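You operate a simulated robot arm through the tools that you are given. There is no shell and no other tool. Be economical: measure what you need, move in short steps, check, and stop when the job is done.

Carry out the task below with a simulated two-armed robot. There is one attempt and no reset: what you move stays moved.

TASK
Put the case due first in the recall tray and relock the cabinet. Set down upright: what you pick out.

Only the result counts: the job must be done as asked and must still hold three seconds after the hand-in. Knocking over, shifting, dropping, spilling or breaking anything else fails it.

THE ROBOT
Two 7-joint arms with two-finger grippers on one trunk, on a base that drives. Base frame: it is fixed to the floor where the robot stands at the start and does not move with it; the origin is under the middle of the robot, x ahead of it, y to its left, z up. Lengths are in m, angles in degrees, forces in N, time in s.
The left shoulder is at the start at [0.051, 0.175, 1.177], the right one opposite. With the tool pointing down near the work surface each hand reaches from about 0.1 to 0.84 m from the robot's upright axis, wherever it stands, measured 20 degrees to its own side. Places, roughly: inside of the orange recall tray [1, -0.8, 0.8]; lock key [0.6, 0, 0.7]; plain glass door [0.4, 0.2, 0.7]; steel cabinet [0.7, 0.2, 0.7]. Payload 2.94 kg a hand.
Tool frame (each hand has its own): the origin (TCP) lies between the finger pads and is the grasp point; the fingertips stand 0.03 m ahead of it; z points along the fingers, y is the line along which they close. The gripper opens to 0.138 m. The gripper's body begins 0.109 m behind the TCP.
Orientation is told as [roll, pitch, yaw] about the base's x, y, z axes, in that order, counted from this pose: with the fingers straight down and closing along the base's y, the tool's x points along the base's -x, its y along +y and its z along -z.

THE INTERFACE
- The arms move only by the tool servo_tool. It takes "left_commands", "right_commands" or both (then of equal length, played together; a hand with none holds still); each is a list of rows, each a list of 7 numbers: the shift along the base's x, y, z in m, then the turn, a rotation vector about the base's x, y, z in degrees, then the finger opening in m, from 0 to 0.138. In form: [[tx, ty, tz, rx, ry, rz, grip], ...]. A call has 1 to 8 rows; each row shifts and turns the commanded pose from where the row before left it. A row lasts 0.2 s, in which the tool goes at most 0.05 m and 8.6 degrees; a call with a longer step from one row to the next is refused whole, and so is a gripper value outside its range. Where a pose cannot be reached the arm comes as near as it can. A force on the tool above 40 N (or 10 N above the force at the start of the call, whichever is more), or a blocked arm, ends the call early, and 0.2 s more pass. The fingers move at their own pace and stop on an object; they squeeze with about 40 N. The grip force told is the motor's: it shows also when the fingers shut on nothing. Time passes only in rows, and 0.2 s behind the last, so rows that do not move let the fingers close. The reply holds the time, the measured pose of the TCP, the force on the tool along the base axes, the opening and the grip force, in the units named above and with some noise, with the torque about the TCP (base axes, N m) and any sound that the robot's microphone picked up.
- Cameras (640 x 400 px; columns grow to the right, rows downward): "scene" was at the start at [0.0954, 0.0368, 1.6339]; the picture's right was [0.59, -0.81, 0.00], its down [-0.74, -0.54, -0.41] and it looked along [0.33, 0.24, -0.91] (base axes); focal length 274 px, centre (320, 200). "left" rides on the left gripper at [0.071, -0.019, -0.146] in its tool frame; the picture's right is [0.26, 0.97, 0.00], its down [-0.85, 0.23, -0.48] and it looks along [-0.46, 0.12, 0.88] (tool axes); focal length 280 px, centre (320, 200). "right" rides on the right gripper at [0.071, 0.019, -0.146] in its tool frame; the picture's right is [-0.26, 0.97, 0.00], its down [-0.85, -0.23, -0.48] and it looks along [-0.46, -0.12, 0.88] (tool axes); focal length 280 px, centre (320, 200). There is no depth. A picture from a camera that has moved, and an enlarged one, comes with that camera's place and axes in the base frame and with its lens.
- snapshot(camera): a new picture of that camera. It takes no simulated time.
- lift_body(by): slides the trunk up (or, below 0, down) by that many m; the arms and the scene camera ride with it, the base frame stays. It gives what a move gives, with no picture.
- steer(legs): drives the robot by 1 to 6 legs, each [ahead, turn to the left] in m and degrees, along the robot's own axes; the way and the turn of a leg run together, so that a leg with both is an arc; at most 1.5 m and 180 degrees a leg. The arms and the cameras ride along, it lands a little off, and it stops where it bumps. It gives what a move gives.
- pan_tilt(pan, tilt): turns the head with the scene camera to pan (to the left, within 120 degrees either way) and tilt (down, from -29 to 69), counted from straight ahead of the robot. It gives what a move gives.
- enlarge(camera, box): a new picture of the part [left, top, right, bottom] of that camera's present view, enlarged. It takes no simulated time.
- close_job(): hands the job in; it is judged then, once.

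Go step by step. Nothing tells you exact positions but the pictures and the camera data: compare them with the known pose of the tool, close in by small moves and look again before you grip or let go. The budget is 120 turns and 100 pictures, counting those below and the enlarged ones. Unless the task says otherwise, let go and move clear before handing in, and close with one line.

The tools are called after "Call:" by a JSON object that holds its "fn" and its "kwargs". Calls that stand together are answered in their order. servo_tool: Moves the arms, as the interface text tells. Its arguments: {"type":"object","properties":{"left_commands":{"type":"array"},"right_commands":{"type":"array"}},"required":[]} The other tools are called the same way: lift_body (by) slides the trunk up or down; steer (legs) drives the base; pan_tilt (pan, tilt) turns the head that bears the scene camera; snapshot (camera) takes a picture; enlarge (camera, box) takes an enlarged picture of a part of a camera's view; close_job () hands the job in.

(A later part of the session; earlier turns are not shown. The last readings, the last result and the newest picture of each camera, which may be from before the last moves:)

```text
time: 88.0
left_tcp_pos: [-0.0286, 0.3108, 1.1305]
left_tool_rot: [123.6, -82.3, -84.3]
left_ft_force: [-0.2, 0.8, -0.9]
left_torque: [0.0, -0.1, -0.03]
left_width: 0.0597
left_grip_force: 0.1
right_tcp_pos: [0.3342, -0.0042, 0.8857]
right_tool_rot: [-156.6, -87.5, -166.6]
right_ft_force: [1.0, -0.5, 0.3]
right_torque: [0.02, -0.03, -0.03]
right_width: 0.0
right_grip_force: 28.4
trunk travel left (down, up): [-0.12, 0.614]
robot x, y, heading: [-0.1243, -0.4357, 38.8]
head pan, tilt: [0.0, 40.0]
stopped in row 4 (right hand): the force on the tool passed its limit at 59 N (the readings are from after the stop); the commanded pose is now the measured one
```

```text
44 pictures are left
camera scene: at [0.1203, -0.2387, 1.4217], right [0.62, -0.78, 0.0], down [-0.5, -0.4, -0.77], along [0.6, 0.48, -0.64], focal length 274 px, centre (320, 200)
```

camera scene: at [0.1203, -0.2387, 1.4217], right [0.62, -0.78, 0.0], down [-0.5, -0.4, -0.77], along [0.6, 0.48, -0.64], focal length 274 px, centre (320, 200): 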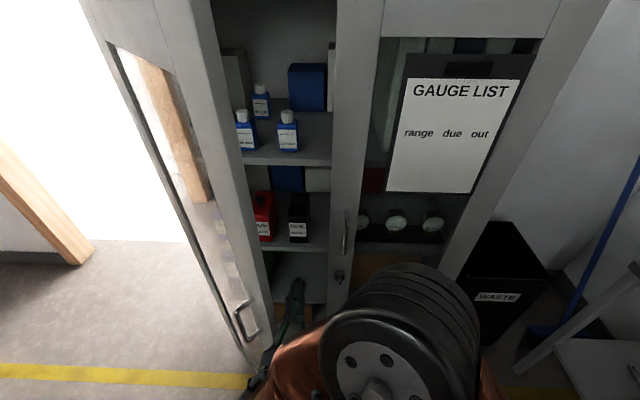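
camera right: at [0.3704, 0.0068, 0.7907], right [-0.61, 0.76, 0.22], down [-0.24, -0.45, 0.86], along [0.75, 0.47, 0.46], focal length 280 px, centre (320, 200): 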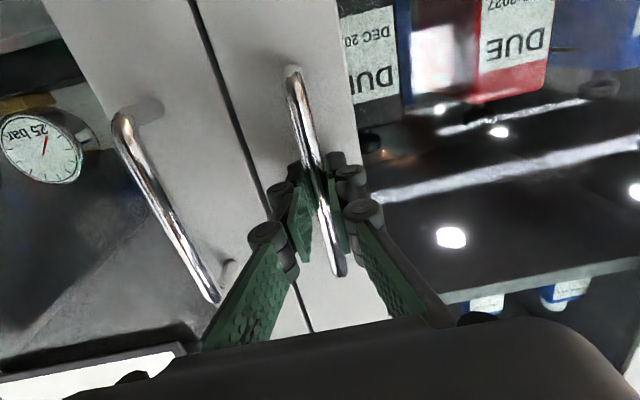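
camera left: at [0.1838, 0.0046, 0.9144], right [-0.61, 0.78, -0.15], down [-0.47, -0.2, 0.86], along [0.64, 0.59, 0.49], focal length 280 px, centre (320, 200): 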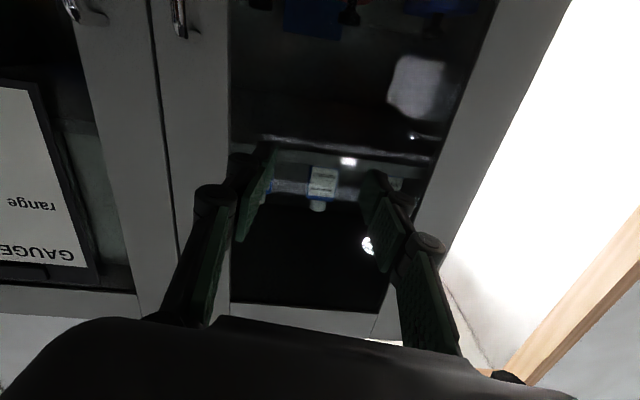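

It opens; I push on more gently.

Call:
{"fn": "servo_tool", "kwargs": {"right_commands": [[-0.012, 0.0155, 0, 0, 0, 0, 0], [-0.012, 0.0155, 0, 0, 0, 0, 0], [-0.012, 0.0155, 0, 0, 0, 0, 0], [-0.012, 0.0155, 0, 0, 0, 0, 0], [-0.012, 0.0155, 0, 0, 0, 0, 0], [-0.012, 0.0155, 0, 0, 0, 0, 0], [-0.012, 0.0155, 0, 0, 0, 0, 0], [-0.012, 0.0155, 0, 0, 0, 0, 0]]}}

Call:
{"fn": "snapshot", "kwargs": {"camera": "scene"}}

```text
time: 88.7
left_tcp_pos: [-0.0265, 0.3122, 1.1289]
left_tool_rot: [123.4, -82.4, -84.0]
left_ft_force: [-0.1, 0.4, -0.8]
left_torque: [0.03, -0.09, -0.03]
left_width: 0.0602
left_grip_force: 0.1
right_tcp_pos: [0.315, 0.0205, 0.8846]
right_tool_rot: [-146.3, -87.3, -177.4]
right_ft_force: [0.7, 0.8, -0.8]
right_torque: [0.02, -0.06, -0.07]
right_width: 0.0
right_grip_force: 28.6
trunk travel left (down, up): [-0.12, 0.614]
robot x, y, heading: [-0.1252, -0.4327, 38.3]
head pan, tilt: [0.0, 40.0]
stopped in row 3 (right hand): the force on the tool passed its limit at 46 N (the readings are from after the stop); the commanded pose is now the measured one
```

```text
43 pictures are left
camera scene: at [0.1208, -0.2381, 1.4214], right [0.62, -0.78, 0.0], down [-0.5, -0.4, -0.76], along [0.6, 0.48, -0.64], focal length 274 px, centre (320, 200)
```

scene: 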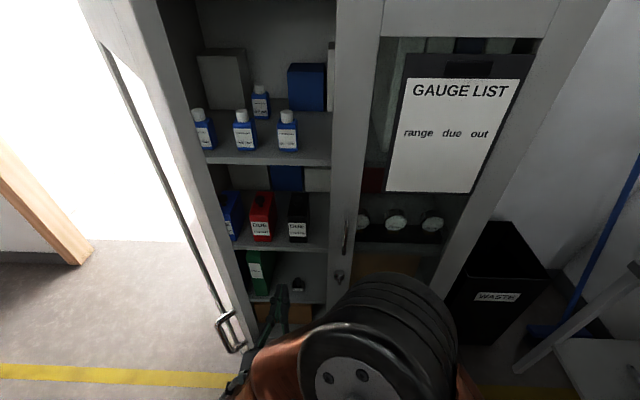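

The door is wide open now. I enlarge the black case to measure it.

Call:
{"fn": "enlarge", "kwargs": {"camera": "scene", "box": [230, 170, 350, 260]}}

Call:
{"fn": "snapshot", "kwargs": {"camera": "right"}}

```text
4.44 times, centred on (290, 215) of scene
camera zoom: at [0.1208, -0.2381, 1.4214], right [0.62, -0.78, 0.0], down [-0.5, -0.4, -0.76], along [0.6, 0.48, -0.64], focal length 1217 px, centre (453, 133)
```

zoom: 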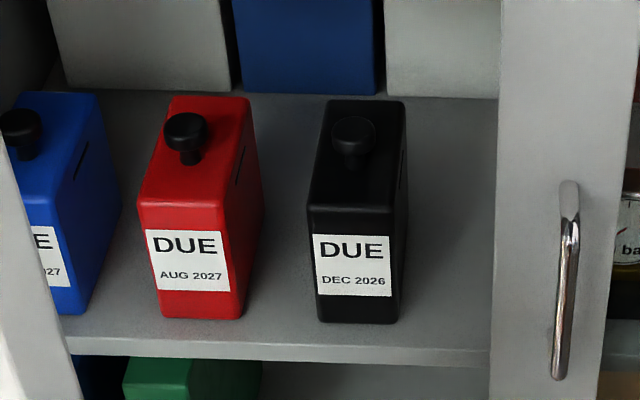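

```text
41 pictures are left
camera right: at [0.1879, -0.0518, 0.8066], right [-0.58, 0.78, 0.24], down [-0.29, -0.47, 0.84], along [0.76, 0.42, 0.5], focal length 280 px, centre (320, 200)
```

right: 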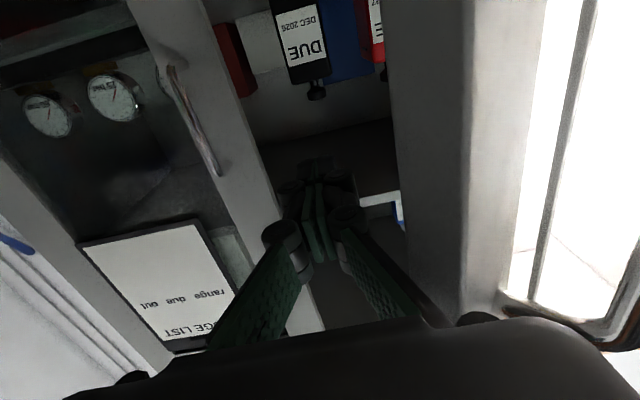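

The black case: front face at about e=0.31 along the front, ~58 mm wide, ~113 mm high, shelf at z≈0.754, top ≈0.867. I tilt the hand 35° downward, open to 9 cm and align with it.

Call:
{"fn": "servo_tool", "kwargs": {"right_commands": [[0.004, -0.005, 0.01, -4.3, 5.5, 0.5, 0.09], [0.004, -0.005, 0.01, -4.3, 5.5, 0.5, 0.09], [0, 0, 0.01, -4.3, 5.5, 0.5, 0.09], [0, 0, 0.01, -4.3, 5.5, 0.2, 0.09], [0, 0, 0, -4.3, 5.5, 0, 0.09], [0, 0, 0, 0, 0, 0, 0.09]]}}

Call:
{"fn": "snapshot", "kwargs": {"camera": "right"}}

```text
time: 90.1
left_tcp_pos: [-0.0273, 0.3106, 1.1307]
left_tool_rot: [123.7, -82.1, -84.4]
left_ft_force: [-0.4, -0.1, 0.1]
left_torque: [0.0, -0.04, 0.04]
left_width: 0.0603
left_grip_force: 0.1
right_tcp_pos: [0.3216, 0.0096, 0.9253]
right_tool_rot: [-2.7, -57.2, 41.3]
right_ft_force: [-0.6, -1.0, -0.3]
right_torque: [0.03, 0.0, -0.02]
right_width: 0.0898
right_grip_force: 0.1
trunk travel left (down, up): [-0.12, 0.614]
robot x, y, heading: [-0.1202, -0.4406, 38.6]
head pan, tilt: [0.0, 40.0]
```

```text
40 pictures are left
camera right: at [0.1831, -0.0778, 0.9428], right [-0.5, 0.84, 0.19], down [0.17, -0.12, 0.98], along [0.85, 0.52, -0.09], focal length 280 px, centre (320, 200)
```

right: 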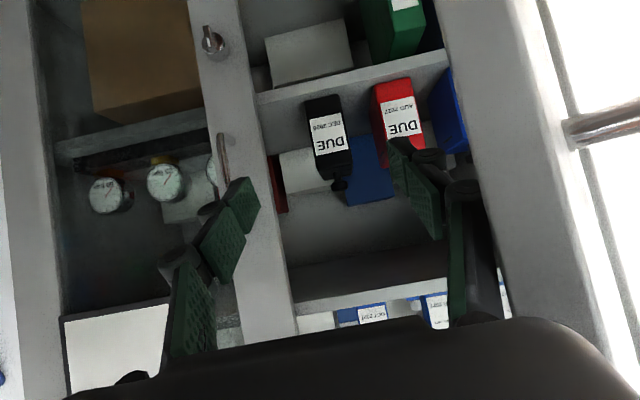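

Aligned laterally (both at e=0.312). I approach with the fingers straddling, then check.

Call:
{"fn": "servo_tool", "kwargs": {"right_commands": [[0.0325, 0.0254, -0.0133, 0, 0, 0, 0.09], [0.0325, 0.0254, -0.0133, 0, 0, 0, 0.09], [0.0325, 0.0254, -0.0133, 0, 0, 0, 0.09], [0.0325, 0.0254, -0.0133, 0, 0, 0, 0.09], [0.0325, 0.0254, -0.0133, 0, 0, 0, 0.09], [0.0, 0.0, 0, 0, 0, 0, 0.09]]}}

Call:
{"fn": "snapshot", "kwargs": {"camera": "right"}}

Call:
{"fn": "snapshot", "kwargs": {"camera": "scene"}}

```text
time: 91.5
left_tcp_pos: [-0.0282, 0.3088, 1.1322]
left_tool_rot: [123.8, -82.2, -84.5]
left_ft_force: [0.1, -0.1, -0.4]
left_torque: [-0.04, 0.0, -0.01]
left_width: 0.0599
left_grip_force: 0.0
right_tcp_pos: [0.4874, 0.1361, 0.8579]
right_tool_rot: [-2.8, -57.3, 41.4]
right_ft_force: [0.1, -0.6, 0.5]
right_torque: [-0.01, 0.02, -0.02]
right_width: 0.09
right_grip_force: 0.1
trunk travel left (down, up): [-0.12, 0.614]
robot x, y, heading: [-0.1218, -0.4384, 38.6]
head pan, tilt: [0.0, 40.0]
```

```text
39 pictures are left
camera right: at [0.3476, 0.05, 0.8761], right [-0.5, 0.84, 0.19], down [0.17, -0.12, 0.98], along [0.85, 0.52, -0.08], focal length 280 px, centre (320, 200)
```

right: 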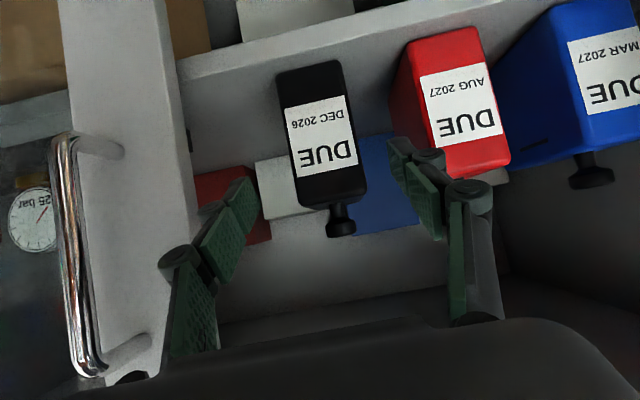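

```text
38 pictures are left
camera scene: at [0.1203, -0.2407, 1.4221], right [0.62, -0.78, 0.0], down [-0.5, -0.4, -0.77], along [0.6, 0.48, -0.64], focal length 274 px, centre (320, 200)
```

scene: 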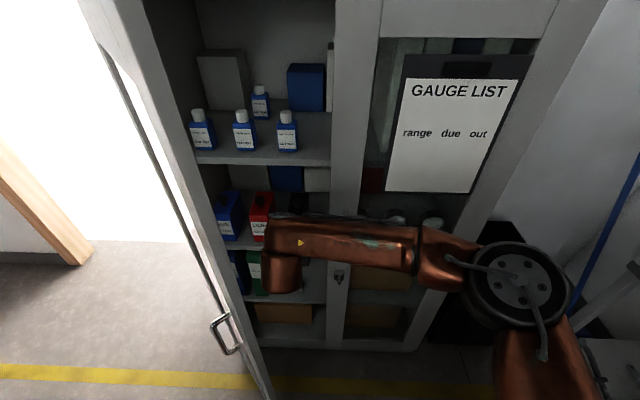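

Centred within 5 mm. I go in with 8 cm opening, slowly, and stop before gripping.

Call:
{"fn": "servo_tool", "kwargs": {"right_commands": [[-0.003, 0.004, -0.004, 0, 0, 0, 0.08], [0.0222, 0.0174, -0.008, 0, 0, 0, 0.08], [0.0222, 0.0174, -0.008, 0, 0, 0, 0.08], [0.0222, 0.0174, -0.008, 0, 0, 0, 0.08], [0.0222, 0.0174, -0.008, 0, 0, 0, 0.08], [0, 0, 0, 0, 0, 0, 0.08]]}}

Call:
{"fn": "snapshot", "kwargs": {"camera": "right"}}

```text
time: 92.9
left_tcp_pos: [-0.0271, 0.3096, 1.1315]
left_tool_rot: [123.7, -82.2, -84.5]
left_ft_force: [-0.7, -0.6, 1.0]
left_torque: [0.04, 0.04, 0.02]
left_width: 0.0599
left_grip_force: 0.0
right_tcp_pos: [0.5698, 0.2098, 0.8244]
right_tool_rot: [-2.8, -57.3, 41.3]
right_ft_force: [-0.4, 0.3, -0.3]
right_torque: [0.02, 0.0, 0.01]
right_width: 0.0802
right_grip_force: 0.1
trunk travel left (down, up): [-0.12, 0.614]
robot x, y, heading: [-0.1197, -0.4392, 38.4]
head pan, tilt: [0.0, 40.0]
```

```text
37 pictures are left
camera right: at [0.432, 0.1228, 0.8428], right [-0.5, 0.84, 0.19], down [0.17, -0.12, 0.98], along [0.85, 0.52, -0.09], focal length 280 px, centre (320, 200)
```

right: 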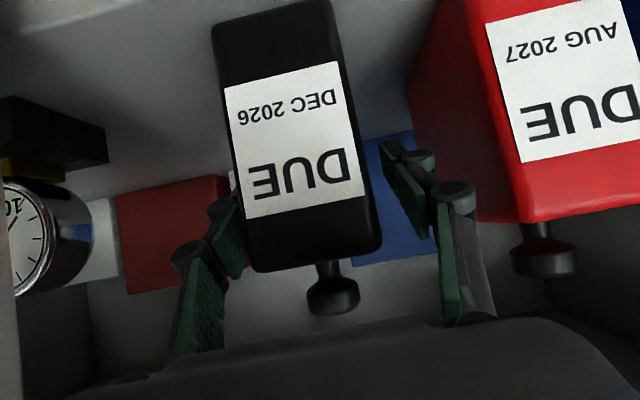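

The fingers straddle the case. I shift 3 mm right and close.

Call:
{"fn": "servo_tool", "kwargs": {"right_commands": [[0.002, -0.0025, 0, 0, 0, 0, 0.075], [0, 0, 0, 0, 0, 0, 0.065], [0, 0, 0, 0, 0, 0, 0.055], [0, 0, 0, 0, 0, 0, 0.045], [0, 0, 0, 0, 0, 0, 0.03], [0, 0, 0, 0, 0, 0, 0.03]]}}

```text
time: 94.3
left_tcp_pos: [-0.027, 0.3099, 1.1298]
left_tool_rot: [123.6, -82.2, -84.3]
left_ft_force: [0.1, -0.6, -0.5]
left_torque: [-0.02, 0.0, -0.01]
left_width: 0.06
left_grip_force: 0.0
right_tcp_pos: [0.5745, 0.2069, 0.824]
right_tool_rot: [-2.8, -57.3, 41.3]
right_ft_force: [0.8, 1.4, 2.3]
right_torque: [0.15, 0.17, -0.12]
right_width: 0.06
right_grip_force: 40.0
trunk travel left (down, up): [-0.12, 0.614]
robot x, y, heading: [-0.1258, -0.4383, 38.5]
head pan, tilt: [0.0, 40.0]
```

Gripped at 60 mm. I lift 3 cm and check the hold.

Call:
{"fn": "servo_tool", "kwargs": {"right_commands": [[0, 0, 0.01, 0, 0, 0, 0.03], [0, 0, 0.01, 0, 0, 0, 0.03], [0, 0, 0.015, 0, 0, 0, 0.03], [0, 0, 0, 0, 0, 0, 0.03]]}}

Call:
{"fn": "snapshot", "kwargs": {"camera": "right"}}

```text
time: 95.3
left_tcp_pos: [-0.0275, 0.3108, 1.13]
left_tool_rot: [123.4, -82.3, -84.1]
left_ft_force: [-0.8, -1.0, 0.6]
left_torque: [0.01, 0.0, 0.02]
left_width: 0.0601
left_grip_force: 0.1
right_tcp_pos: [0.572, 0.2058, 0.8568]
right_tool_rot: [-2.9, -57.2, 41.3]
right_ft_force: [0.9, 0.7, -4.1]
right_torque: [-0.04, 0.03, -0.03]
right_width: 0.0592
right_grip_force: 39.9
trunk travel left (down, up): [-0.12, 0.614]
robot x, y, heading: [-0.1192, -0.4363, 38.8]
head pan, tilt: [0.0, 40.0]
```

```text
36 pictures are left
camera right: at [0.433, 0.1197, 0.8743], right [-0.5, 0.84, 0.19], down [0.17, -0.12, 0.98], along [0.85, 0.52, -0.09], focal length 280 px, centre (320, 200)
```

right: 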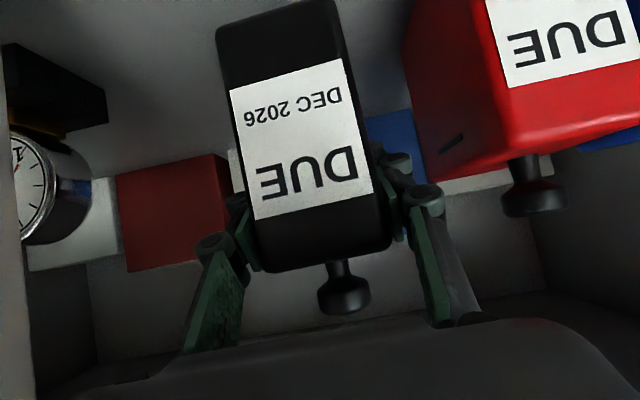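

Holding firmly. I draw the case straight out of the cabinet.

Call:
{"fn": "servo_tool", "kwargs": {"right_commands": [[-0.025, -0.0195, 0.002, 0, 0, 0, 0.03], [-0.03, -0.0235, 0.002, 0, 0, 0, 0.03], [-0.03, -0.0235, 0.002, 0, 0, 0, 0.03], [-0.03, -0.0235, 0.002, 0, 0, 0, 0.03], [-0.03, -0.0235, 0.002, 0, 0, 0, 0.03], [-0.03, -0.0235, 0.002, 0, 0, 0, 0.03], [-0.02, -0.0155, 0, 0, 0, 0, 0.03]]}}

Call:
{"fn": "snapshot", "kwargs": {"camera": "scene"}}

```text
time: 96.9
left_tcp_pos: [-0.0262, 0.3101, 1.1308]
left_tool_rot: [123.6, -82.3, -84.4]
left_ft_force: [-0.6, 0.1, -0.4]
left_torque: [0.04, 0.01, 0.03]
left_width: 0.06
left_grip_force: 0.1
right_tcp_pos: [0.3755, 0.0536, 0.868]
right_tool_rot: [-2.8, -57.3, 41.2]
right_ft_force: [0.2, -0.4, -3.3]
right_torque: [-0.06, 0.05, 0.02]
right_width: 0.0593
right_grip_force: 39.6
trunk travel left (down, up): [-0.12, 0.614]
robot x, y, heading: [-0.1234, -0.4374, 38.6]
head pan, tilt: [0.0, 40.0]
```

```text
35 pictures are left
camera scene: at [0.1206, -0.24, 1.4218], right [0.62, -0.78, 0.0], down [-0.5, -0.4, -0.77], along [0.6, 0.48, -0.64], focal length 274 px, centre (320, 200)
```

scene: 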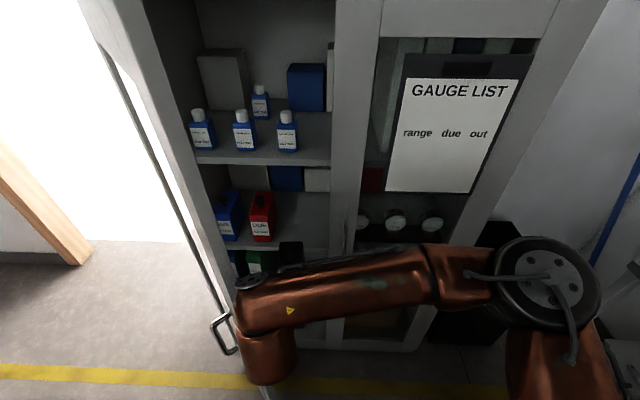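

The case is out. Next I tuck the left arm in, so that it will not sweep into the open door when turning.

Call:
{"fn": "servo_tool", "kwargs": {"left_commands": [[-0.024, -0.0185, 0, -4.9, 6.3, 0, 0.06], [-0.024, -0.0185, 0, -4.9, 6.3, 0, 0.06], [-0.024, -0.0185, 0, -4.9, 6.3, 0, 0.06], [-0.024, -0.0185, 0, -4.9, 6.3, 0, 0.06], [-0.024, -0.0185, 0, -4.9, 6.3, 0, 0.06], [-0.024, -0.0185, 0, -4.9, 6.3, 0, 0.06], [-0.024, -0.0185, 0, -4.9, 6.3, 0, 0.06], [-0.024, -0.0185, 0, -4.9, 6.3, 0, 0.06]]}}

Call:
{"fn": "steer", "kwargs": {"legs": [[-0.22, 0]]}}

Call:
{"fn": "snapshot", "kwargs": {"camera": "scene"}}

```text
time: 98.7
left_tcp_pos: [-0.1613, 0.1462, 1.1386]
left_tool_rot: [4.8, -30.7, 30.1]
left_ft_force: [3.6, 3.0, -2.0]
left_torque: [-0.23, 0.35, 0.02]
left_width: 0.0598
left_grip_force: 0.1
left hand out of reach, approached as far as the arm can: row 1, 2, 7, 8
right_tcp_pos: [0.3766, 0.0522, 0.8662]
right_tool_rot: [-2.7, -57.2, 41.3]
right_ft_force: [-0.3, 0.0, -2.9]
right_torque: [-0.07, 0.09, -0.02]
right_width: 0.0594
right_grip_force: 40.2
trunk travel left (down, up): [-0.12, 0.614]
robot x, y, heading: [-0.1212, -0.4336, 38.5]
head pan, tilt: [0.0, 40.0]
```

```text
time: 100.3
left_tcp_pos: [-0.3142, 0.0266, 1.1324]
left_tool_rot: [4.7, -28.9, 30.5]
left_ft_force: [-0.5, -1.2, -1.2]
left_torque: [0.14, -0.07, 0.02]
left_width: 0.0602
left_grip_force: 0.0
right_tcp_pos: [0.2208, -0.0729, 0.8553]
right_tool_rot: [-2.9, -56.2, 41.2]
right_ft_force: [0.1, -2.2, -3.2]
right_torque: [0.05, 0.03, 0.09]
right_width: 0.0593
right_grip_force: 39.8
trunk travel left (down, up): [-0.12, 0.614]
robot x, y, heading: [-0.2925, -0.5696, 38.4]
head pan, tilt: [0.0, 40.0]
```

```text
34 pictures are left
camera scene: at [0.0126, -0.3251, 1.4111], right [0.62, -0.78, 0.0], down [-0.54, -0.43, -0.73], along [0.57, 0.45, -0.69], focal length 274 px, centre (320, 200)
```

scene: 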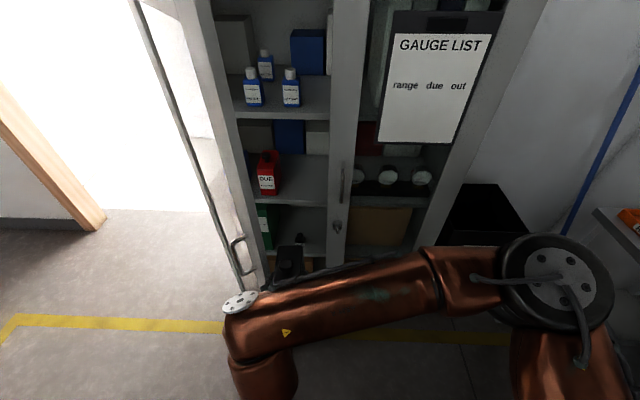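

I raise the trunk a little, turn to the tray's bearing (-10°), and look.

Call:
{"fn": "lift_body", "kwargs": {"by": 0.1}}

Call:
{"fn": "steer", "kwargs": {"legs": [[0, -49], [0.3, 0]]}}

Call:
{"fn": "snapshot", "kwargs": {"camera": "scene"}}

```text
time: 101.7
left_tcp_pos: [-0.3818, -0.0261, 1.2436]
left_tool_rot: [5.4, -33.3, 30.3]
left_ft_force: [1.0, -0.1, -0.5]
left_torque: [0.05, -0.01, -0.01]
left_width: 0.0598
left_grip_force: 0.1
right_tcp_pos: [0.1706, -0.1131, 0.9947]
right_tool_rot: [-3.5, -60.4, 42.1]
right_ft_force: [-0.6, 2.3, -5.8]
right_torque: [-0.04, -0.01, -0.04]
right_width: 0.0592
right_grip_force: 39.9
trunk travel left (down, up): [-0.22, 0.514]
robot x, y, heading: [-0.2929, -0.569, 38.5]
head pan, tilt: [0.0, 40.0]
```

```text
time: 106.0
left_tcp_pos: [0.3795, -0.2039, 1.2407]
left_tool_rot: [5.2, -32.3, -18.4]
left_ft_force: [-0.2, 0.4, -0.2]
left_torque: [0.01, 0.02, 0.01]
left_width: 0.06
left_grip_force: 0.0
right_tcp_pos: [0.6733, -0.6729, 0.9856]
right_tool_rot: [-3.1, -59.3, -7.1]
right_ft_force: [-0.5, 0.9, -4.8]
right_torque: [0.02, 0.07, 0.01]
right_width: 0.0594
right_grip_force: 39.9
trunk travel left (down, up): [-0.22, 0.514]
robot x, y, heading: [0.0089, -0.6245, -10.3]
head pan, tilt: [0.0, 40.0]
```

```text
33 pictures are left
camera scene: at [0.2242, -0.6624, 1.5325], right [-0.18, -0.98, 0.0], down [-0.63, 0.11, -0.77], along [0.75, -0.13, -0.64], focal length 274 px, centre (320, 200)
```

scene: 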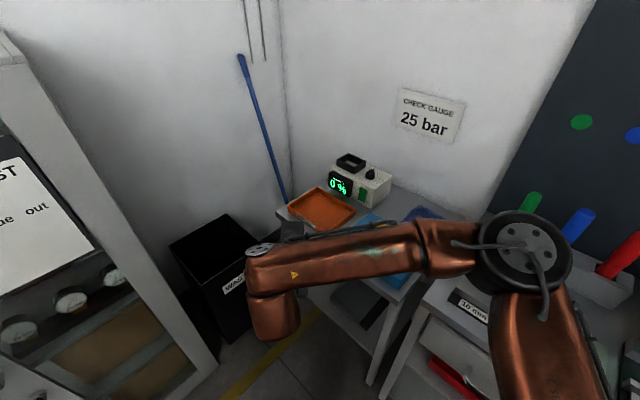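

Tray confirmed at about (1.026,-0.809). I drive 0.22 m forward and move the hand over the tray, staying high.

Call:
{"fn": "steer", "kwargs": {"legs": [[0.22, 0]]}}

Call:
{"fn": "snapshot", "kwargs": {"camera": "right"}}

Call:
{"fn": "snapshot", "kwargs": {"camera": "scene"}}

```text
time: 107.6
left_tcp_pos: [0.596, -0.2433, 1.2403]
left_tool_rot: [5.2, -32.3, -18.5]
left_ft_force: [-0.4, 0.1, 0.1]
left_torque: [0.02, 0.05, -0.02]
left_width: 0.0601
left_grip_force: 0.1
right_tcp_pos: [0.8894, -0.7132, 0.9853]
right_tool_rot: [-3.2, -59.3, -7.3]
right_ft_force: [0.8, -1.0, -4.7]
right_torque: [0.01, 0.04, 0.0]
right_width: 0.0594
right_grip_force: 40.2
trunk travel left (down, up): [-0.22, 0.514]
robot x, y, heading: [0.2247, -0.6652, -9.9]
head pan, tilt: [0.0, 40.0]
```

```text
32 pictures are left
camera right: at [0.7325, -0.6666, 0.9968], right [0.3, 0.93, 0.2], down [-0.01, -0.2, 0.98], along [0.95, -0.29, -0.05], focal length 280 px, centre (320, 200)
```

right: 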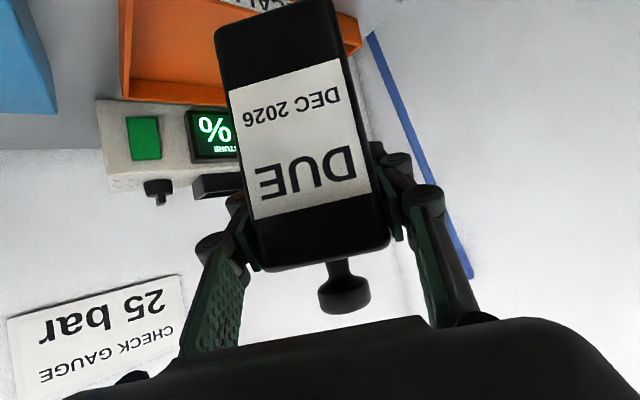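

```text
31 pictures are left
camera scene: at [0.4398, -0.7014, 1.5324], right [-0.18, -0.98, 0.0], down [-0.63, 0.11, -0.76], along [0.75, -0.14, -0.64], focal length 274 px, centre (320, 200)
```

scene: 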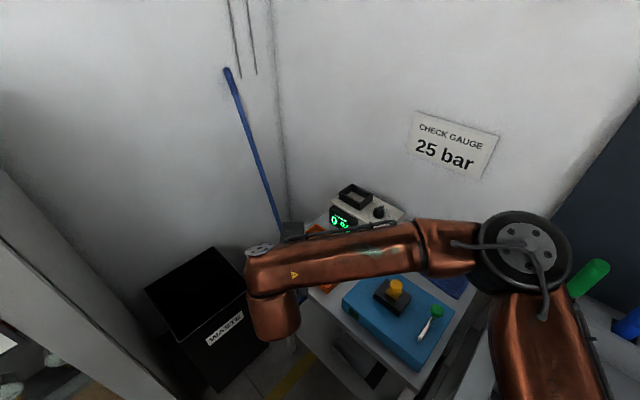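

The tray lies ahead and slightly right. I move the case over its centre, removing the 2° tilt, and check with the cameras.

Call:
{"fn": "servo_tool", "kwargs": {"right_commands": [[0.0327, -0.024, 0, 0.2, 1.0, 0, 0.03], [0.0327, -0.024, 0, 0.2, 1.0, 0, 0.03], [0.0327, -0.024, 0, 0, 0, 0, 0.03], [0.0327, -0.024, 0, 0, 0, 0, 0.03], [0, 0, 0, 0, 0, 0, 0.03]]}}

Call:
{"fn": "snapshot", "kwargs": {"camera": "right"}}

Call:
{"fn": "snapshot", "kwargs": {"camera": "left"}}

Call:
{"fn": "snapshot", "kwargs": {"camera": "scene"}}

```text
time: 108.8
left_tcp_pos: [0.5946, -0.2415, 1.2414]
left_tool_rot: [5.2, -32.5, -18.6]
left_ft_force: [-1.0, -0.2, 0.2]
left_torque: [0.0, -0.01, -0.03]
left_width: 0.0597
left_grip_force: 0.0
right_tcp_pos: [1.021, -0.8093, 0.9863]
right_tool_rot: [-2.9, -57.4, -7.3]
right_ft_force: [-0.5, -0.1, -3.9]
right_torque: [0.01, 0.1, 0.0]
right_width: 0.0593
right_grip_force: 39.6
trunk travel left (down, up): [-0.22, 0.514]
robot x, y, heading: [0.2247, -0.6651, -10.4]
head pan, tilt: [0.0, 40.0]
```

```text
30 pictures are left
camera right: at [0.8657, -0.7621, 1.0035], right [0.3, 0.93, 0.19], down [0.02, -0.21, 0.98], along [0.95, -0.29, -0.08], focal length 280 px, centre (320, 200)
```

right: 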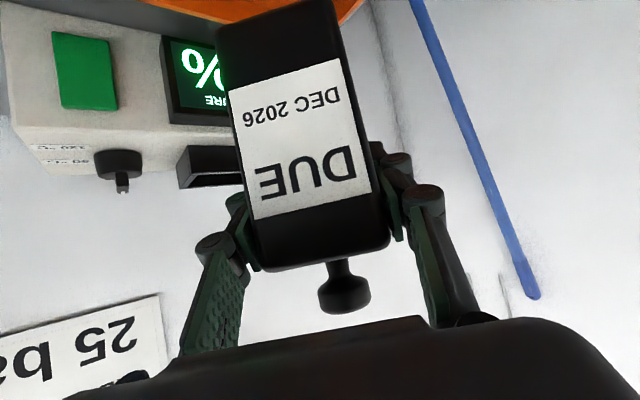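

```text
29 pictures are left
camera left: at [0.4551, -0.2284, 1.3247], right [0.05, 1.0, -0.07], down [0.49, 0.03, 0.87], along [0.87, -0.08, -0.48], focal length 280 px, centre (320, 200)
```

left: 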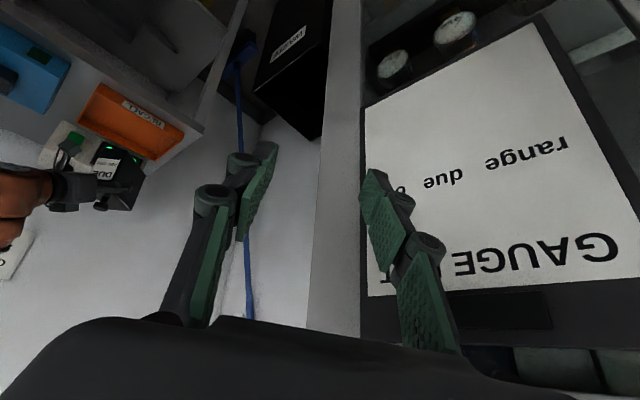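

```text
28 pictures are left
camera scene: at [0.4379, -0.701, 1.5328], right [-0.18, -0.98, 0.0], down [-0.63, 0.11, -0.77], along [0.75, -0.14, -0.64], focal length 274 px, centre (320, 200)
```

scene: 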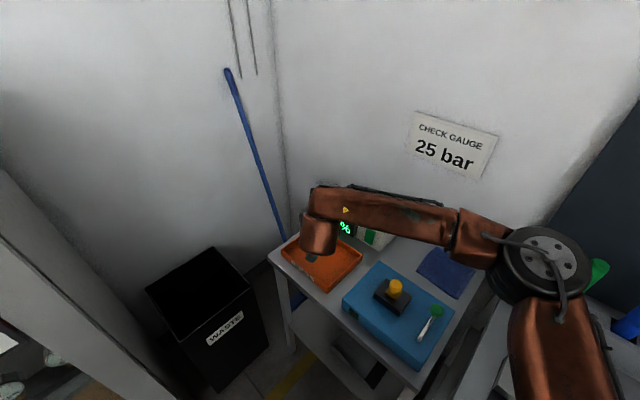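

Call:
{"fn": "enlarge", "kwargs": {"camera": "left", "box": [30, 60, 210, 220]}}

Call:
{"fn": "enlarge", "kwargs": {"camera": "scene", "box": [255, 190, 385, 310]}}

```text
2.50 times, centred on (120, 140) of left
camera zoom: at [0.4551, -0.2284, 1.3247], right [0.05, 1.0, -0.07], down [0.49, 0.03, 0.87], along [0.87, -0.08, -0.48], focal length 701 px, centre (820, 350)
```

zoom: 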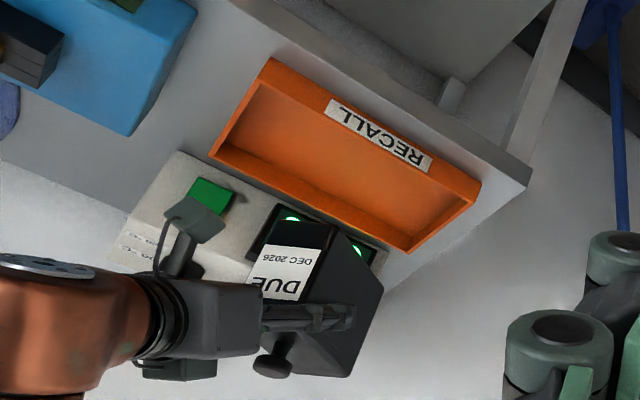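

```text
3.33 times, centred on (320, 250) of scene
camera zoom: at [0.4379, -0.701, 1.5328], right [-0.18, -0.98, 0.0], down [-0.63, 0.11, -0.77], along [0.75, -0.14, -0.64], focal length 913 px, centre (320, 33)
```

zoom: 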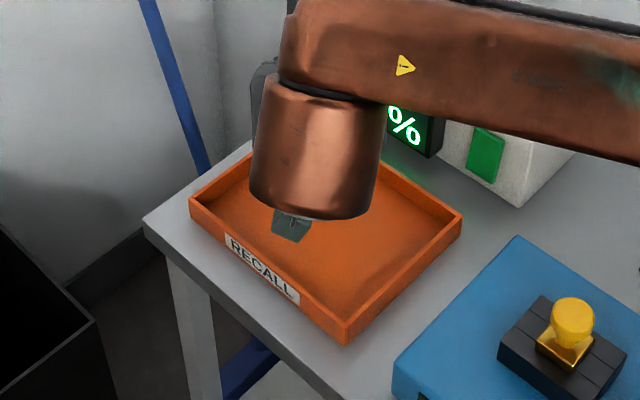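

Triangulated tray rim: centre (1.003,-0.813), rim z≈0.82, 0.20×0.16 m. I turn the case 26° to fit better, shift the hand to (0.99,-0.817) and lower to just above the rim.

Call:
{"fn": "servo_tool", "kwargs": {"right_commands": [[-0.008, -0.002, 0, 0, 0, 6.5, 0.03], [-0.008, -0.002, 0, 0, 0, 6.5, 0.03], [-0.008, -0.002, 0, 0, 0, 6.5, 0.03], [-0.007, -0.002, 0, 0, 0, 6.5, 0.03], [0, 0, -0.025, 0, 0, 0, 0.03], [0, 0, -0.025, 0, 0, 0, 0.03], [0, 0, -0.015, 0, 0, 0, 0.03]]}}

Call:
{"fn": "enlarge", "kwargs": {"camera": "left", "box": [30, 60, 210, 220]}}

Call:
{"fn": "enlarge", "kwargs": {"camera": "scene", "box": [255, 190, 385, 310]}}

```text
time: 110.4
left_tcp_pos: [0.5954, -0.2417, 1.2408]
left_tool_rot: [5.2, -32.3, -18.7]
left_ft_force: [0.9, -0.6, -0.2]
left_torque: [0.01, -0.01, -0.03]
left_width: 0.0598
left_grip_force: 0.0
right_tcp_pos: [0.9869, -0.8179, 0.9204]
right_tool_rot: [-2.8, -57.5, 18.6]
right_ft_force: [1.0, 0.3, -4.2]
right_torque: [-0.01, 0.13, -0.01]
right_width: 0.059
right_grip_force: 39.8
trunk travel left (down, up): [-0.22, 0.514]
robot x, y, heading: [0.2198, -0.6644, -10.1]
head pan, tilt: [0.0, 40.0]
```

```text
2.50 times, centred on (120, 140) of left
camera zoom: at [0.4558, -0.2288, 1.3246], right [0.05, 1.0, -0.07], down [0.49, 0.03, 0.87], along [0.87, -0.08, -0.48], focal length 701 px, centre (820, 350)
```

zoom: 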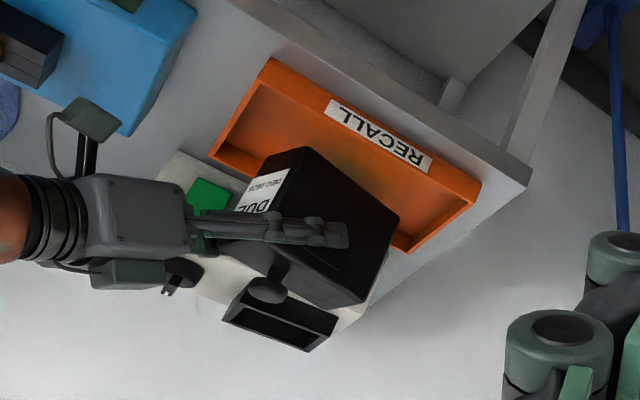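

```text
3.33 times, centred on (320, 250) of scene
camera zoom: at [0.4385, -0.7015, 1.5326], right [-0.18, -0.98, 0.0], down [-0.63, 0.11, -0.77], along [0.75, -0.14, -0.64], focal length 913 px, centre (320, 33)
```

zoom: 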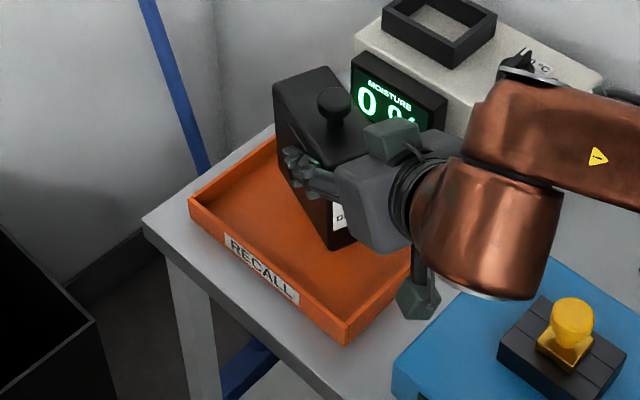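

The case fits, but this hand angle would bring the wrist camera down onto the blue device. I turn back 24° and recheck before lowering.

Call:
{"fn": "servo_tool", "kwargs": {"right_commands": [[0.001, 0.001, 0, 0, 0, -6, 0.03], [0.001, 0.001, 0, 0, 0, -6, 0.03], [0.001, 0.001, 0, 0, 0, -6, 0.03], [0.001, 0.001, 0, 0, 0, -6, 0.03], [0, 0, -0.01, 0, 0, 0, 0.03], [0, 0, -0.01, 0, 0, 0, 0.03]]}}

Call:
{"fn": "enlarge", "kwargs": {"camera": "left", "box": [30, 60, 210, 220]}}

Call:
{"fn": "enlarge", "kwargs": {"camera": "scene", "box": [255, 190, 385, 310]}}

```text
time: 111.8
left_tcp_pos: [0.5949, -0.2426, 1.2404]
left_tool_rot: [5.2, -32.3, -18.5]
left_ft_force: [0.3, 0.1, -0.3]
left_torque: [-0.02, 0.0, -0.02]
left_width: 0.0599
left_grip_force: 0.1
right_tcp_pos: [0.9927, -0.8125, 0.9014]
right_tool_rot: [-2.8, -57.3, -5.4]
right_ft_force: [0.6, -0.6, -4.2]
right_torque: [0.0, 0.03, 0.0]
right_width: 0.0592
right_grip_force: 39.5
trunk travel left (down, up): [-0.22, 0.514]
robot x, y, heading: [0.2223, -0.6644, -10.3]
head pan, tilt: [0.0, 40.0]
```

```text
2.50 times, centred on (120, 140) of left
camera zoom: at [0.4558, -0.2285, 1.3245], right [0.05, 1.0, -0.07], down [0.49, 0.03, 0.87], along [0.87, -0.08, -0.48], focal length 701 px, centre (820, 350)
```

zoom: 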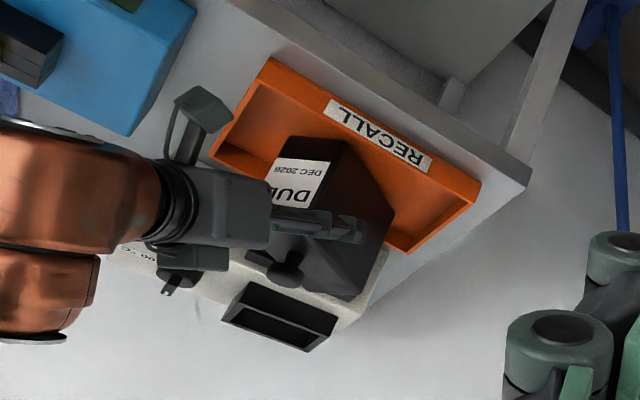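

```text
3.33 times, centred on (320, 250) of scene
camera zoom: at [0.4386, -0.7011, 1.5326], right [-0.18, -0.98, 0.0], down [-0.63, 0.11, -0.77], along [0.75, -0.14, -0.64], focal length 913 px, centre (320, 33)
```

zoom: 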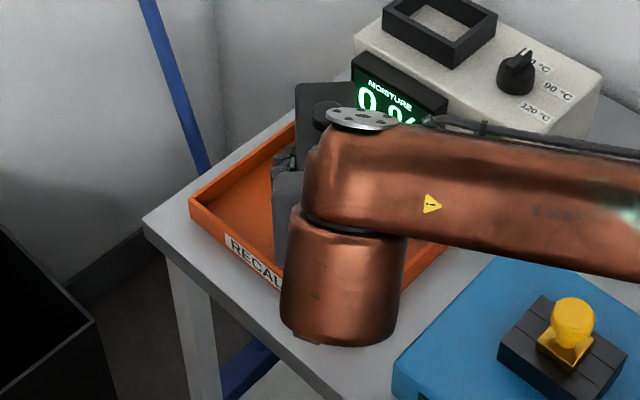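

The case is over the tray but ~8 mm too near its front wall; I shift inward and lower slowly, watching the force.

Call:
{"fn": "servo_tool", "kwargs": {"right_commands": [[0.005, -0.007, 0, 0, 0, 0, 0.03], [0, 0, -0.008, 0, 0, 0, 0.03], [0, 0, -0.008, 0, 0, 0, 0.03], [0, 0, 0, 0, 0, 0, 0.03]]}}

Call:
{"fn": "servo_tool", "kwargs": {"right_commands": [[0, 0, -0.005, 0, 0, 0, 0.03], [0, 0, -0.004, 0, 0, 0, 0.03], [0, 0, 0, 0, 0, 0, 0.03]]}}

Call:
{"fn": "enlarge", "kwargs": {"camera": "left", "box": [60, 70, 190, 170]}}

```text
time: 112.8
left_tcp_pos: [0.5918, -0.2415, 1.2418]
left_tool_rot: [5.2, -32.6, -18.6]
left_ft_force: [0.1, 0.4, 0.1]
left_torque: [-0.01, 0.01, -0.02]
left_width: 0.06
left_grip_force: 0.1
right_tcp_pos: [0.9953, -0.8172, 0.8906]
right_tool_rot: [-2.6, -57.9, -5.5]
right_ft_force: [-2.7, 10.6, 18.7]
right_torque: [1.24, -0.39, -0.03]
right_width: 0.0593
right_grip_force: 39.7
trunk travel left (down, up): [-0.22, 0.514]
robot x, y, heading: [0.2221, -0.6647, -10.0]
head pan, tilt: [0.0, 40.0]
```

```text
time: 113.6
left_tcp_pos: [0.5916, -0.2415, 1.2419]
left_tool_rot: [5.1, -32.5, -18.6]
left_ft_force: [0.2, 0.0, -0.3]
left_torque: [0.02, -0.02, -0.03]
left_width: 0.0598
left_grip_force: 0.1
right_tcp_pos: [0.9949, -0.8179, 0.8819]
right_tool_rot: [-2.6, -58.0, -5.6]
right_ft_force: [2.7, 8.0, 29.1]
right_torque: [1.1, -0.75, 0.21]
right_width: 0.0598
right_grip_force: 39.7
trunk travel left (down, up): [-0.22, 0.514]
robot x, y, heading: [0.2239, -0.6626, -10.3]
head pan, tilt: [0.0, 40.0]
```

```text
4.00 times, centred on (125, 120) of left
camera zoom: at [0.4523, -0.2274, 1.325], right [0.05, 1.0, -0.07], down [0.49, 0.03, 0.87], along [0.87, -0.08, -0.48], focal length 1122 px, centre (1100, 520)
```

zoom: 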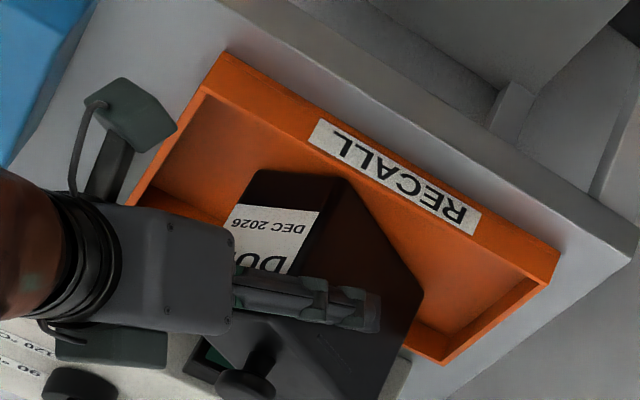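

Contact is felt, but it then yielded 9 mm, so the case may be slipping or tilting on something. I look closely before going on.

Call:
{"fn": "snapshot", "kwargs": {"camera": "right"}}

Call:
{"fn": "enlarge", "kwargs": {"camera": "left", "box": [100, 90, 180, 150]}}

```text
20 pictures are left
camera right: at [0.8375, -0.7773, 0.899], right [0.27, 0.94, 0.2], down [0.02, -0.21, 0.98], along [0.96, -0.26, -0.07], focal length 280 px, centre (320, 200)
```

right: 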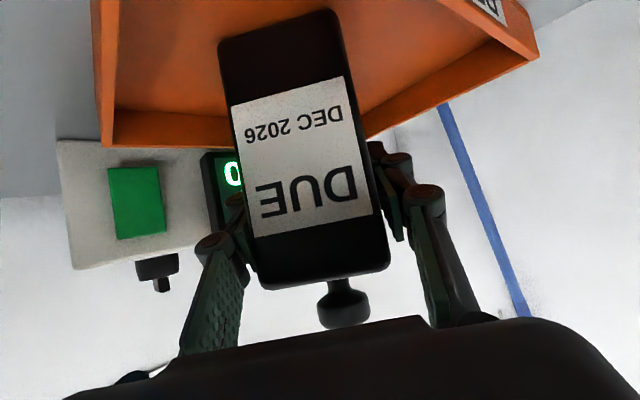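

```text
6.67 times, centred on (140, 120) of left
camera zoom: at [0.4523, -0.2274, 1.325], right [0.05, 1.0, -0.07], down [0.49, 0.03, 0.87], along [0.87, -0.08, -0.48], focal length 1869 px, centre (1520, 733)
```

zoom: 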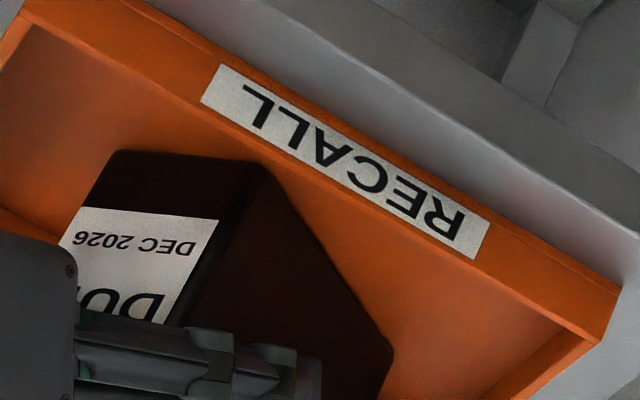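

The case has merely slid ~1 cm up in the fingers with its bottom flat on the tray floor, clear of the walls. I relieve the pressure and open the fingers.

Call:
{"fn": "servo_tool", "kwargs": {"right_commands": [[0, 0, 0.005, 0, 0, 0, 0.05], [0, 0, 0, 0, 0, 0, 0.062], [0, 0, 0, 0, 0, 0, 0.072], [0, 0, 0, 0, 0, 0, 0.085], [0, 0, 0, 0, 0, 0, 0.085]]}}

Call:
{"fn": "snapshot", "kwargs": {"camera": "right"}}

```text
time: 114.8
left_tcp_pos: [0.594, -0.2436, 1.2416]
left_tool_rot: [5.1, -32.4, -18.6]
left_ft_force: [-0.1, -0.2, -0.2]
left_torque: [0.01, -0.01, 0.0]
left_width: 0.06
left_grip_force: 0.0
right_tcp_pos: [0.9958, -0.8212, 0.881]
right_tool_rot: [-2.9, -57.4, -5.4]
right_ft_force: [-0.7, -0.4, 0.7]
right_torque: [-0.01, -0.01, -0.04]
right_width: 0.0852
right_grip_force: 0.1
trunk travel left (down, up): [-0.22, 0.514]
robot x, y, heading: [0.2205, -0.667, -10.3]
head pan, tilt: [0.0, 40.0]
```

```text
18 pictures are left
camera right: at [0.8382, -0.779, 0.8989], right [0.27, 0.94, 0.19], down [0.03, -0.21, 0.98], along [0.96, -0.26, -0.08], focal length 280 px, centre (320, 200)
```

right: 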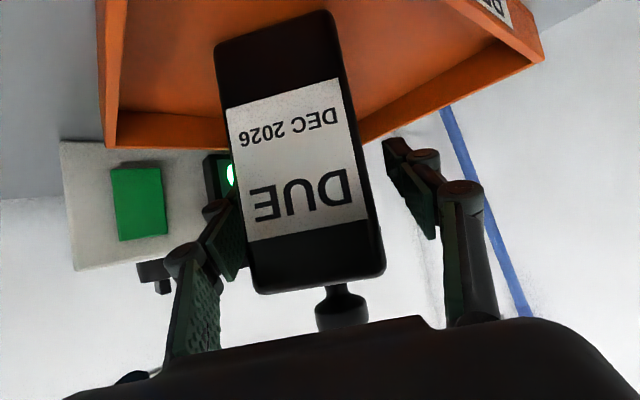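

The case stands free. I centre the fingers, back straight out and check.

Call:
{"fn": "servo_tool", "kwargs": {"right_commands": [[0, -0.005, 0, 0, 0, 0, 0.1], [0, 0, 0, 0, 0, 0, 0.1], [-0.03, 0.0045, 0.003, 0, 0, 0, 0.1], [-0.035, 0.005, 0.004, 0, 0, 0, 0.1], [-0.035, 0.005, 0.01, 0, 0, 0, 0.1], [-0.035, 0.005, 0.01, 0, 0, 0, 0.1]]}}

Call:
{"fn": "snapshot", "kwargs": {"camera": "right"}}

Call:
{"fn": "enlarge", "kwargs": {"camera": "left", "box": [30, 60, 210, 220]}}

```text
time: 116.2
left_tcp_pos: [0.593, -0.2422, 1.2414]
left_tool_rot: [5.2, -32.4, -18.6]
left_ft_force: [-0.4, -0.1, 0.1]
left_torque: [0.0, 0.0, -0.01]
left_width: 0.0599
left_grip_force: 0.1
right_tcp_pos: [0.8584, -0.8056, 0.9096]
right_tool_rot: [-2.9, -57.4, -5.4]
right_ft_force: [-0.3, 0.0, -0.2]
right_torque: [0.03, 0.06, 0.01]
right_width: 0.1001
right_grip_force: 0.1
trunk travel left (down, up): [-0.22, 0.514]
robot x, y, heading: [0.2201, -0.6642, -10.2]
head pan, tilt: [0.0, 40.0]
```

```text
17 pictures are left
camera right: at [0.7024, -0.7654, 0.9272], right [0.27, 0.94, 0.19], down [0.03, -0.21, 0.98], along [0.96, -0.26, -0.08], focal length 280 px, centre (320, 200)
```

right: 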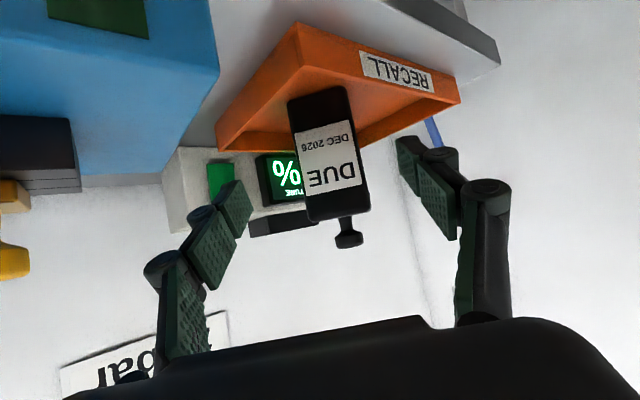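

```text
2.50 times, centred on (120, 140) of left
camera zoom: at [0.4546, -0.2285, 1.3249], right [0.05, 1.0, -0.07], down [0.49, 0.03, 0.87], along [0.87, -0.08, -0.48], focal length 701 px, centre (820, 350)
```

zoom: 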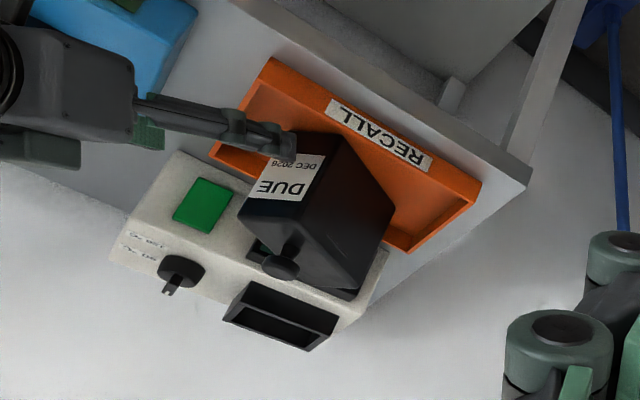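

The case stands upright in the recall tray. I drive back the way I came, face the cabinet again and look.

Call:
{"fn": "steer", "kwargs": {"legs": [[-0.52, 0], [0, 49]]}}

Call:
{"fn": "lift_body", "kwargs": {"by": -0.1}}

Call:
{"fn": "servo_tool", "kwargs": {"left_commands": [[0.03, 0.022, -0.015, 4.9, -6.3, 0, 0.0], [0.03, 0.022, -0.015, 4.9, -6.3, 0, 0.0], [0.03, 0.022, -0.015, 4.9, -6.3, 0, 0.0], [0.03, 0.022, -0.015, 4.9, -6.3, 0, 0.0], [0.03, 0.022, -0.015, 4.9, -6.3, 0, 0.0], [0.03, 0.022, -0.015, 4.9, -6.3, 0, 0.0], [0.03, 0.022, -0.015, 2, -2.6, 0, 0.0]]}}

Call:
{"fn": "snapshot", "kwargs": {"camera": "scene"}}

```text
time: 121.5
left_tcp_pos: [-0.362, -0.0149, 1.2418]
left_tool_rot: [5.2, -32.4, 30.6]
left_ft_force: [-0.5, -0.2, 0.3]
left_torque: [-0.03, -0.03, -0.01]
left_width: 0.0599
left_grip_force: 0.0
right_tcp_pos: [0.2393, -0.1811, 0.908]
right_tool_rot: [-2.9, -57.4, 44.0]
right_ft_force: [-0.9, 0.2, -0.1]
right_torque: [0.01, -0.01, 0.01]
right_width: 0.0999
right_grip_force: 0.0
trunk travel left (down, up): [-0.22, 0.514]
robot x, y, heading: [-0.2802, -0.5765, 39.0]
head pan, tilt: [0.0, 40.0]
```

```text
time: 122.8
left_tcp_pos: [-0.3425, -0.0022, 1.1324]
left_tool_rot: [4.6, -29.9, 31.2]
left_ft_force: [-0.4, -1.0, 0.2]
left_torque: [0.0, -0.03, 0.01]
left_width: 0.0598
left_grip_force: 0.1
right_tcp_pos: [0.2394, -0.1817, 0.8101]
right_tool_rot: [-2.8, -57.5, 43.9]
right_ft_force: [-0.7, -0.3, -0.1]
right_torque: [0.01, 0.01, -0.02]
right_width: 0.1001
right_grip_force: 0.0
trunk travel left (down, up): [-0.12, 0.614]
robot x, y, heading: [-0.2835, -0.5734, 39.1]
head pan, tilt: [0.0, 40.0]
```

```text
time: 124.4
left_tcp_pos: [-0.1312, 0.1537, 1.0245]
left_tool_rot: [34.4, -79.6, 4.4]
left_ft_force: [-0.2, -0.5, 0.0]
left_torque: [0.01, 0.01, -0.05]
left_width: 0.0
left_grip_force: 28.0
right_tcp_pos: [0.2396, -0.1801, 0.8085]
right_tool_rot: [-3.0, -57.4, 43.9]
right_ft_force: [0.3, 0.1, 0.4]
right_torque: [0.02, 0.02, 0.02]
right_width: 0.0998
right_grip_force: 0.1
trunk travel left (down, up): [-0.12, 0.614]
robot x, y, heading: [-0.2832, -0.5706, 39.0]
head pan, tilt: [0.0, 40.0]
```

```text
15 pictures are left
camera scene: at [-0.0433, -0.3746, 1.4218], right [0.63, -0.78, 0.0], down [-0.5, -0.41, -0.77], along [0.59, 0.48, -0.64], focal length 274 px, centre (320, 200)
```

scene: 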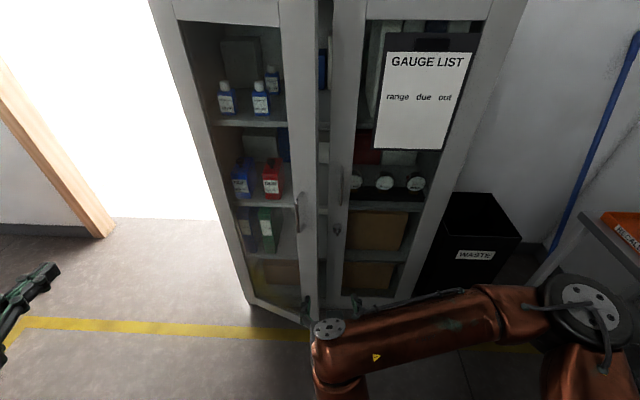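

The door has swung back to about 20° open by itself. I close the right fingers, raise the hand above the handle, drive forward 0.1 m and push the door shut at its stile.

Call:
{"fn": "servo_tool", "kwargs": {"right_commands": [[-0.008, 0.01, 0.04, 0, 0, 0, 0], [-0.008, 0.01, 0.04, 0, 0, 0, 0], [-0.008, 0.01, 0.04, 0, 0, 0, 0], [-0.008, 0.01, 0.04, 0, 0, 0, 0], [0, 0, 0.01, 0, 0, 0, 0]]}}

Call:
{"fn": "steer", "kwargs": {"legs": [[0.08, -0.5]]}}

Call:
{"fn": "servo_tool", "kwargs": {"right_commands": [[0.024, 0.0185, 0, 0, 0, 0, 0], [0.024, 0.0185, 0, 0, 0, 0, 0], [0.024, 0.0185, 0, 0, 0, 0, 0], [0.024, 0.0185, 0, 0, 0, 0, 0], [0.02, 0.0155, 0, 0, 0, 0, 0], [0.02, 0.0155, 0, 0, 0, 0, 0], [0.02, 0.0155, 0, 0, 0, 0, 0]]}}

Call:
{"fn": "snapshot", "kwargs": {"camera": "scene"}}

```text
time: 125.6
left_tcp_pos: [-0.1311, 0.1537, 1.0261]
left_tool_rot: [34.5, -79.5, 4.6]
left_ft_force: [0.7, -1.1, -0.9]
left_torque: [-0.01, -0.04, 0.01]
left_width: 0.0001
left_grip_force: 28.5
right_tcp_pos: [0.2061, -0.1418, 0.9784]
right_tool_rot: [-2.9, -57.4, 43.9]
right_ft_force: [0.2, 0.2, -0.5]
right_torque: [0.0, 0.0, 0.02]
right_width: 0.0
right_grip_force: 8.7
trunk travel left (down, up): [-0.12, 0.614]
robot x, y, heading: [-0.2843, -0.5758, 39.2]
head pan, tilt: [0.0, 40.0]
```

```text
time: 126.7
left_tcp_pos: [-0.066, 0.2018, 1.0275]
left_tool_rot: [35.5, -79.8, 3.0]
left_ft_force: [0.3, 0.9, 0.6]
left_torque: [-0.01, 0.0, 0.04]
left_width: 0.0
left_grip_force: 28.7
right_tcp_pos: [0.2704, -0.099, 0.9808]
right_tool_rot: [-3.1, -57.8, 43.6]
right_ft_force: [0.0, 0.8, -0.5]
right_torque: [-0.01, -0.02, -0.03]
right_width: 0.0
right_grip_force: 28.2
trunk travel left (down, up): [-0.12, 0.614]
robot x, y, heading: [-0.2207, -0.5221, 38.3]
head pan, tilt: [0.0, 40.0]
```

```text
time: 128.3
left_tcp_pos: [-0.0775, 0.1933, 1.0334]
left_tool_rot: [38.0, -80.4, 0.5]
left_ft_force: [-0.5, 0.0, 0.4]
left_torque: [-0.01, -0.04, 0.02]
left_width: 0.0
left_grip_force: 28.6
right_tcp_pos: [0.4146, 0.0163, 0.9856]
right_tool_rot: [-3.3, -58.4, 43.8]
right_ft_force: [-0.4, 0.0, -0.2]
right_torque: [-0.01, -0.02, 0.01]
right_width: 0.0001
right_grip_force: 28.0
trunk travel left (down, up): [-0.12, 0.614]
robot x, y, heading: [-0.2188, -0.525, 38.6]
head pan, tilt: [0.0, 40.0]
```

```text
14 pictures are left
camera scene: at [0.021, -0.3255, 1.4218], right [0.62, -0.78, 0.0], down [-0.5, -0.4, -0.77], along [0.6, 0.48, -0.64], focal length 274 px, centre (320, 200)
```

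scene: 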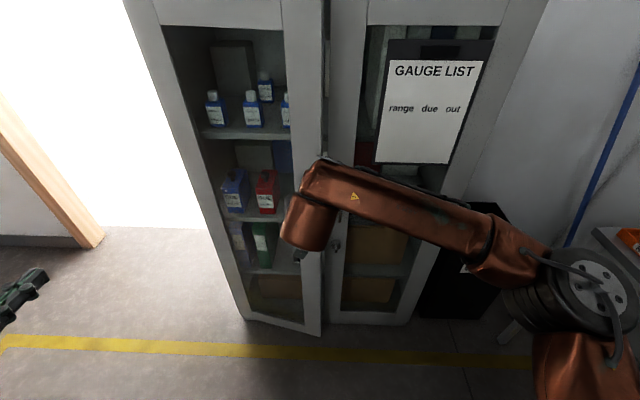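

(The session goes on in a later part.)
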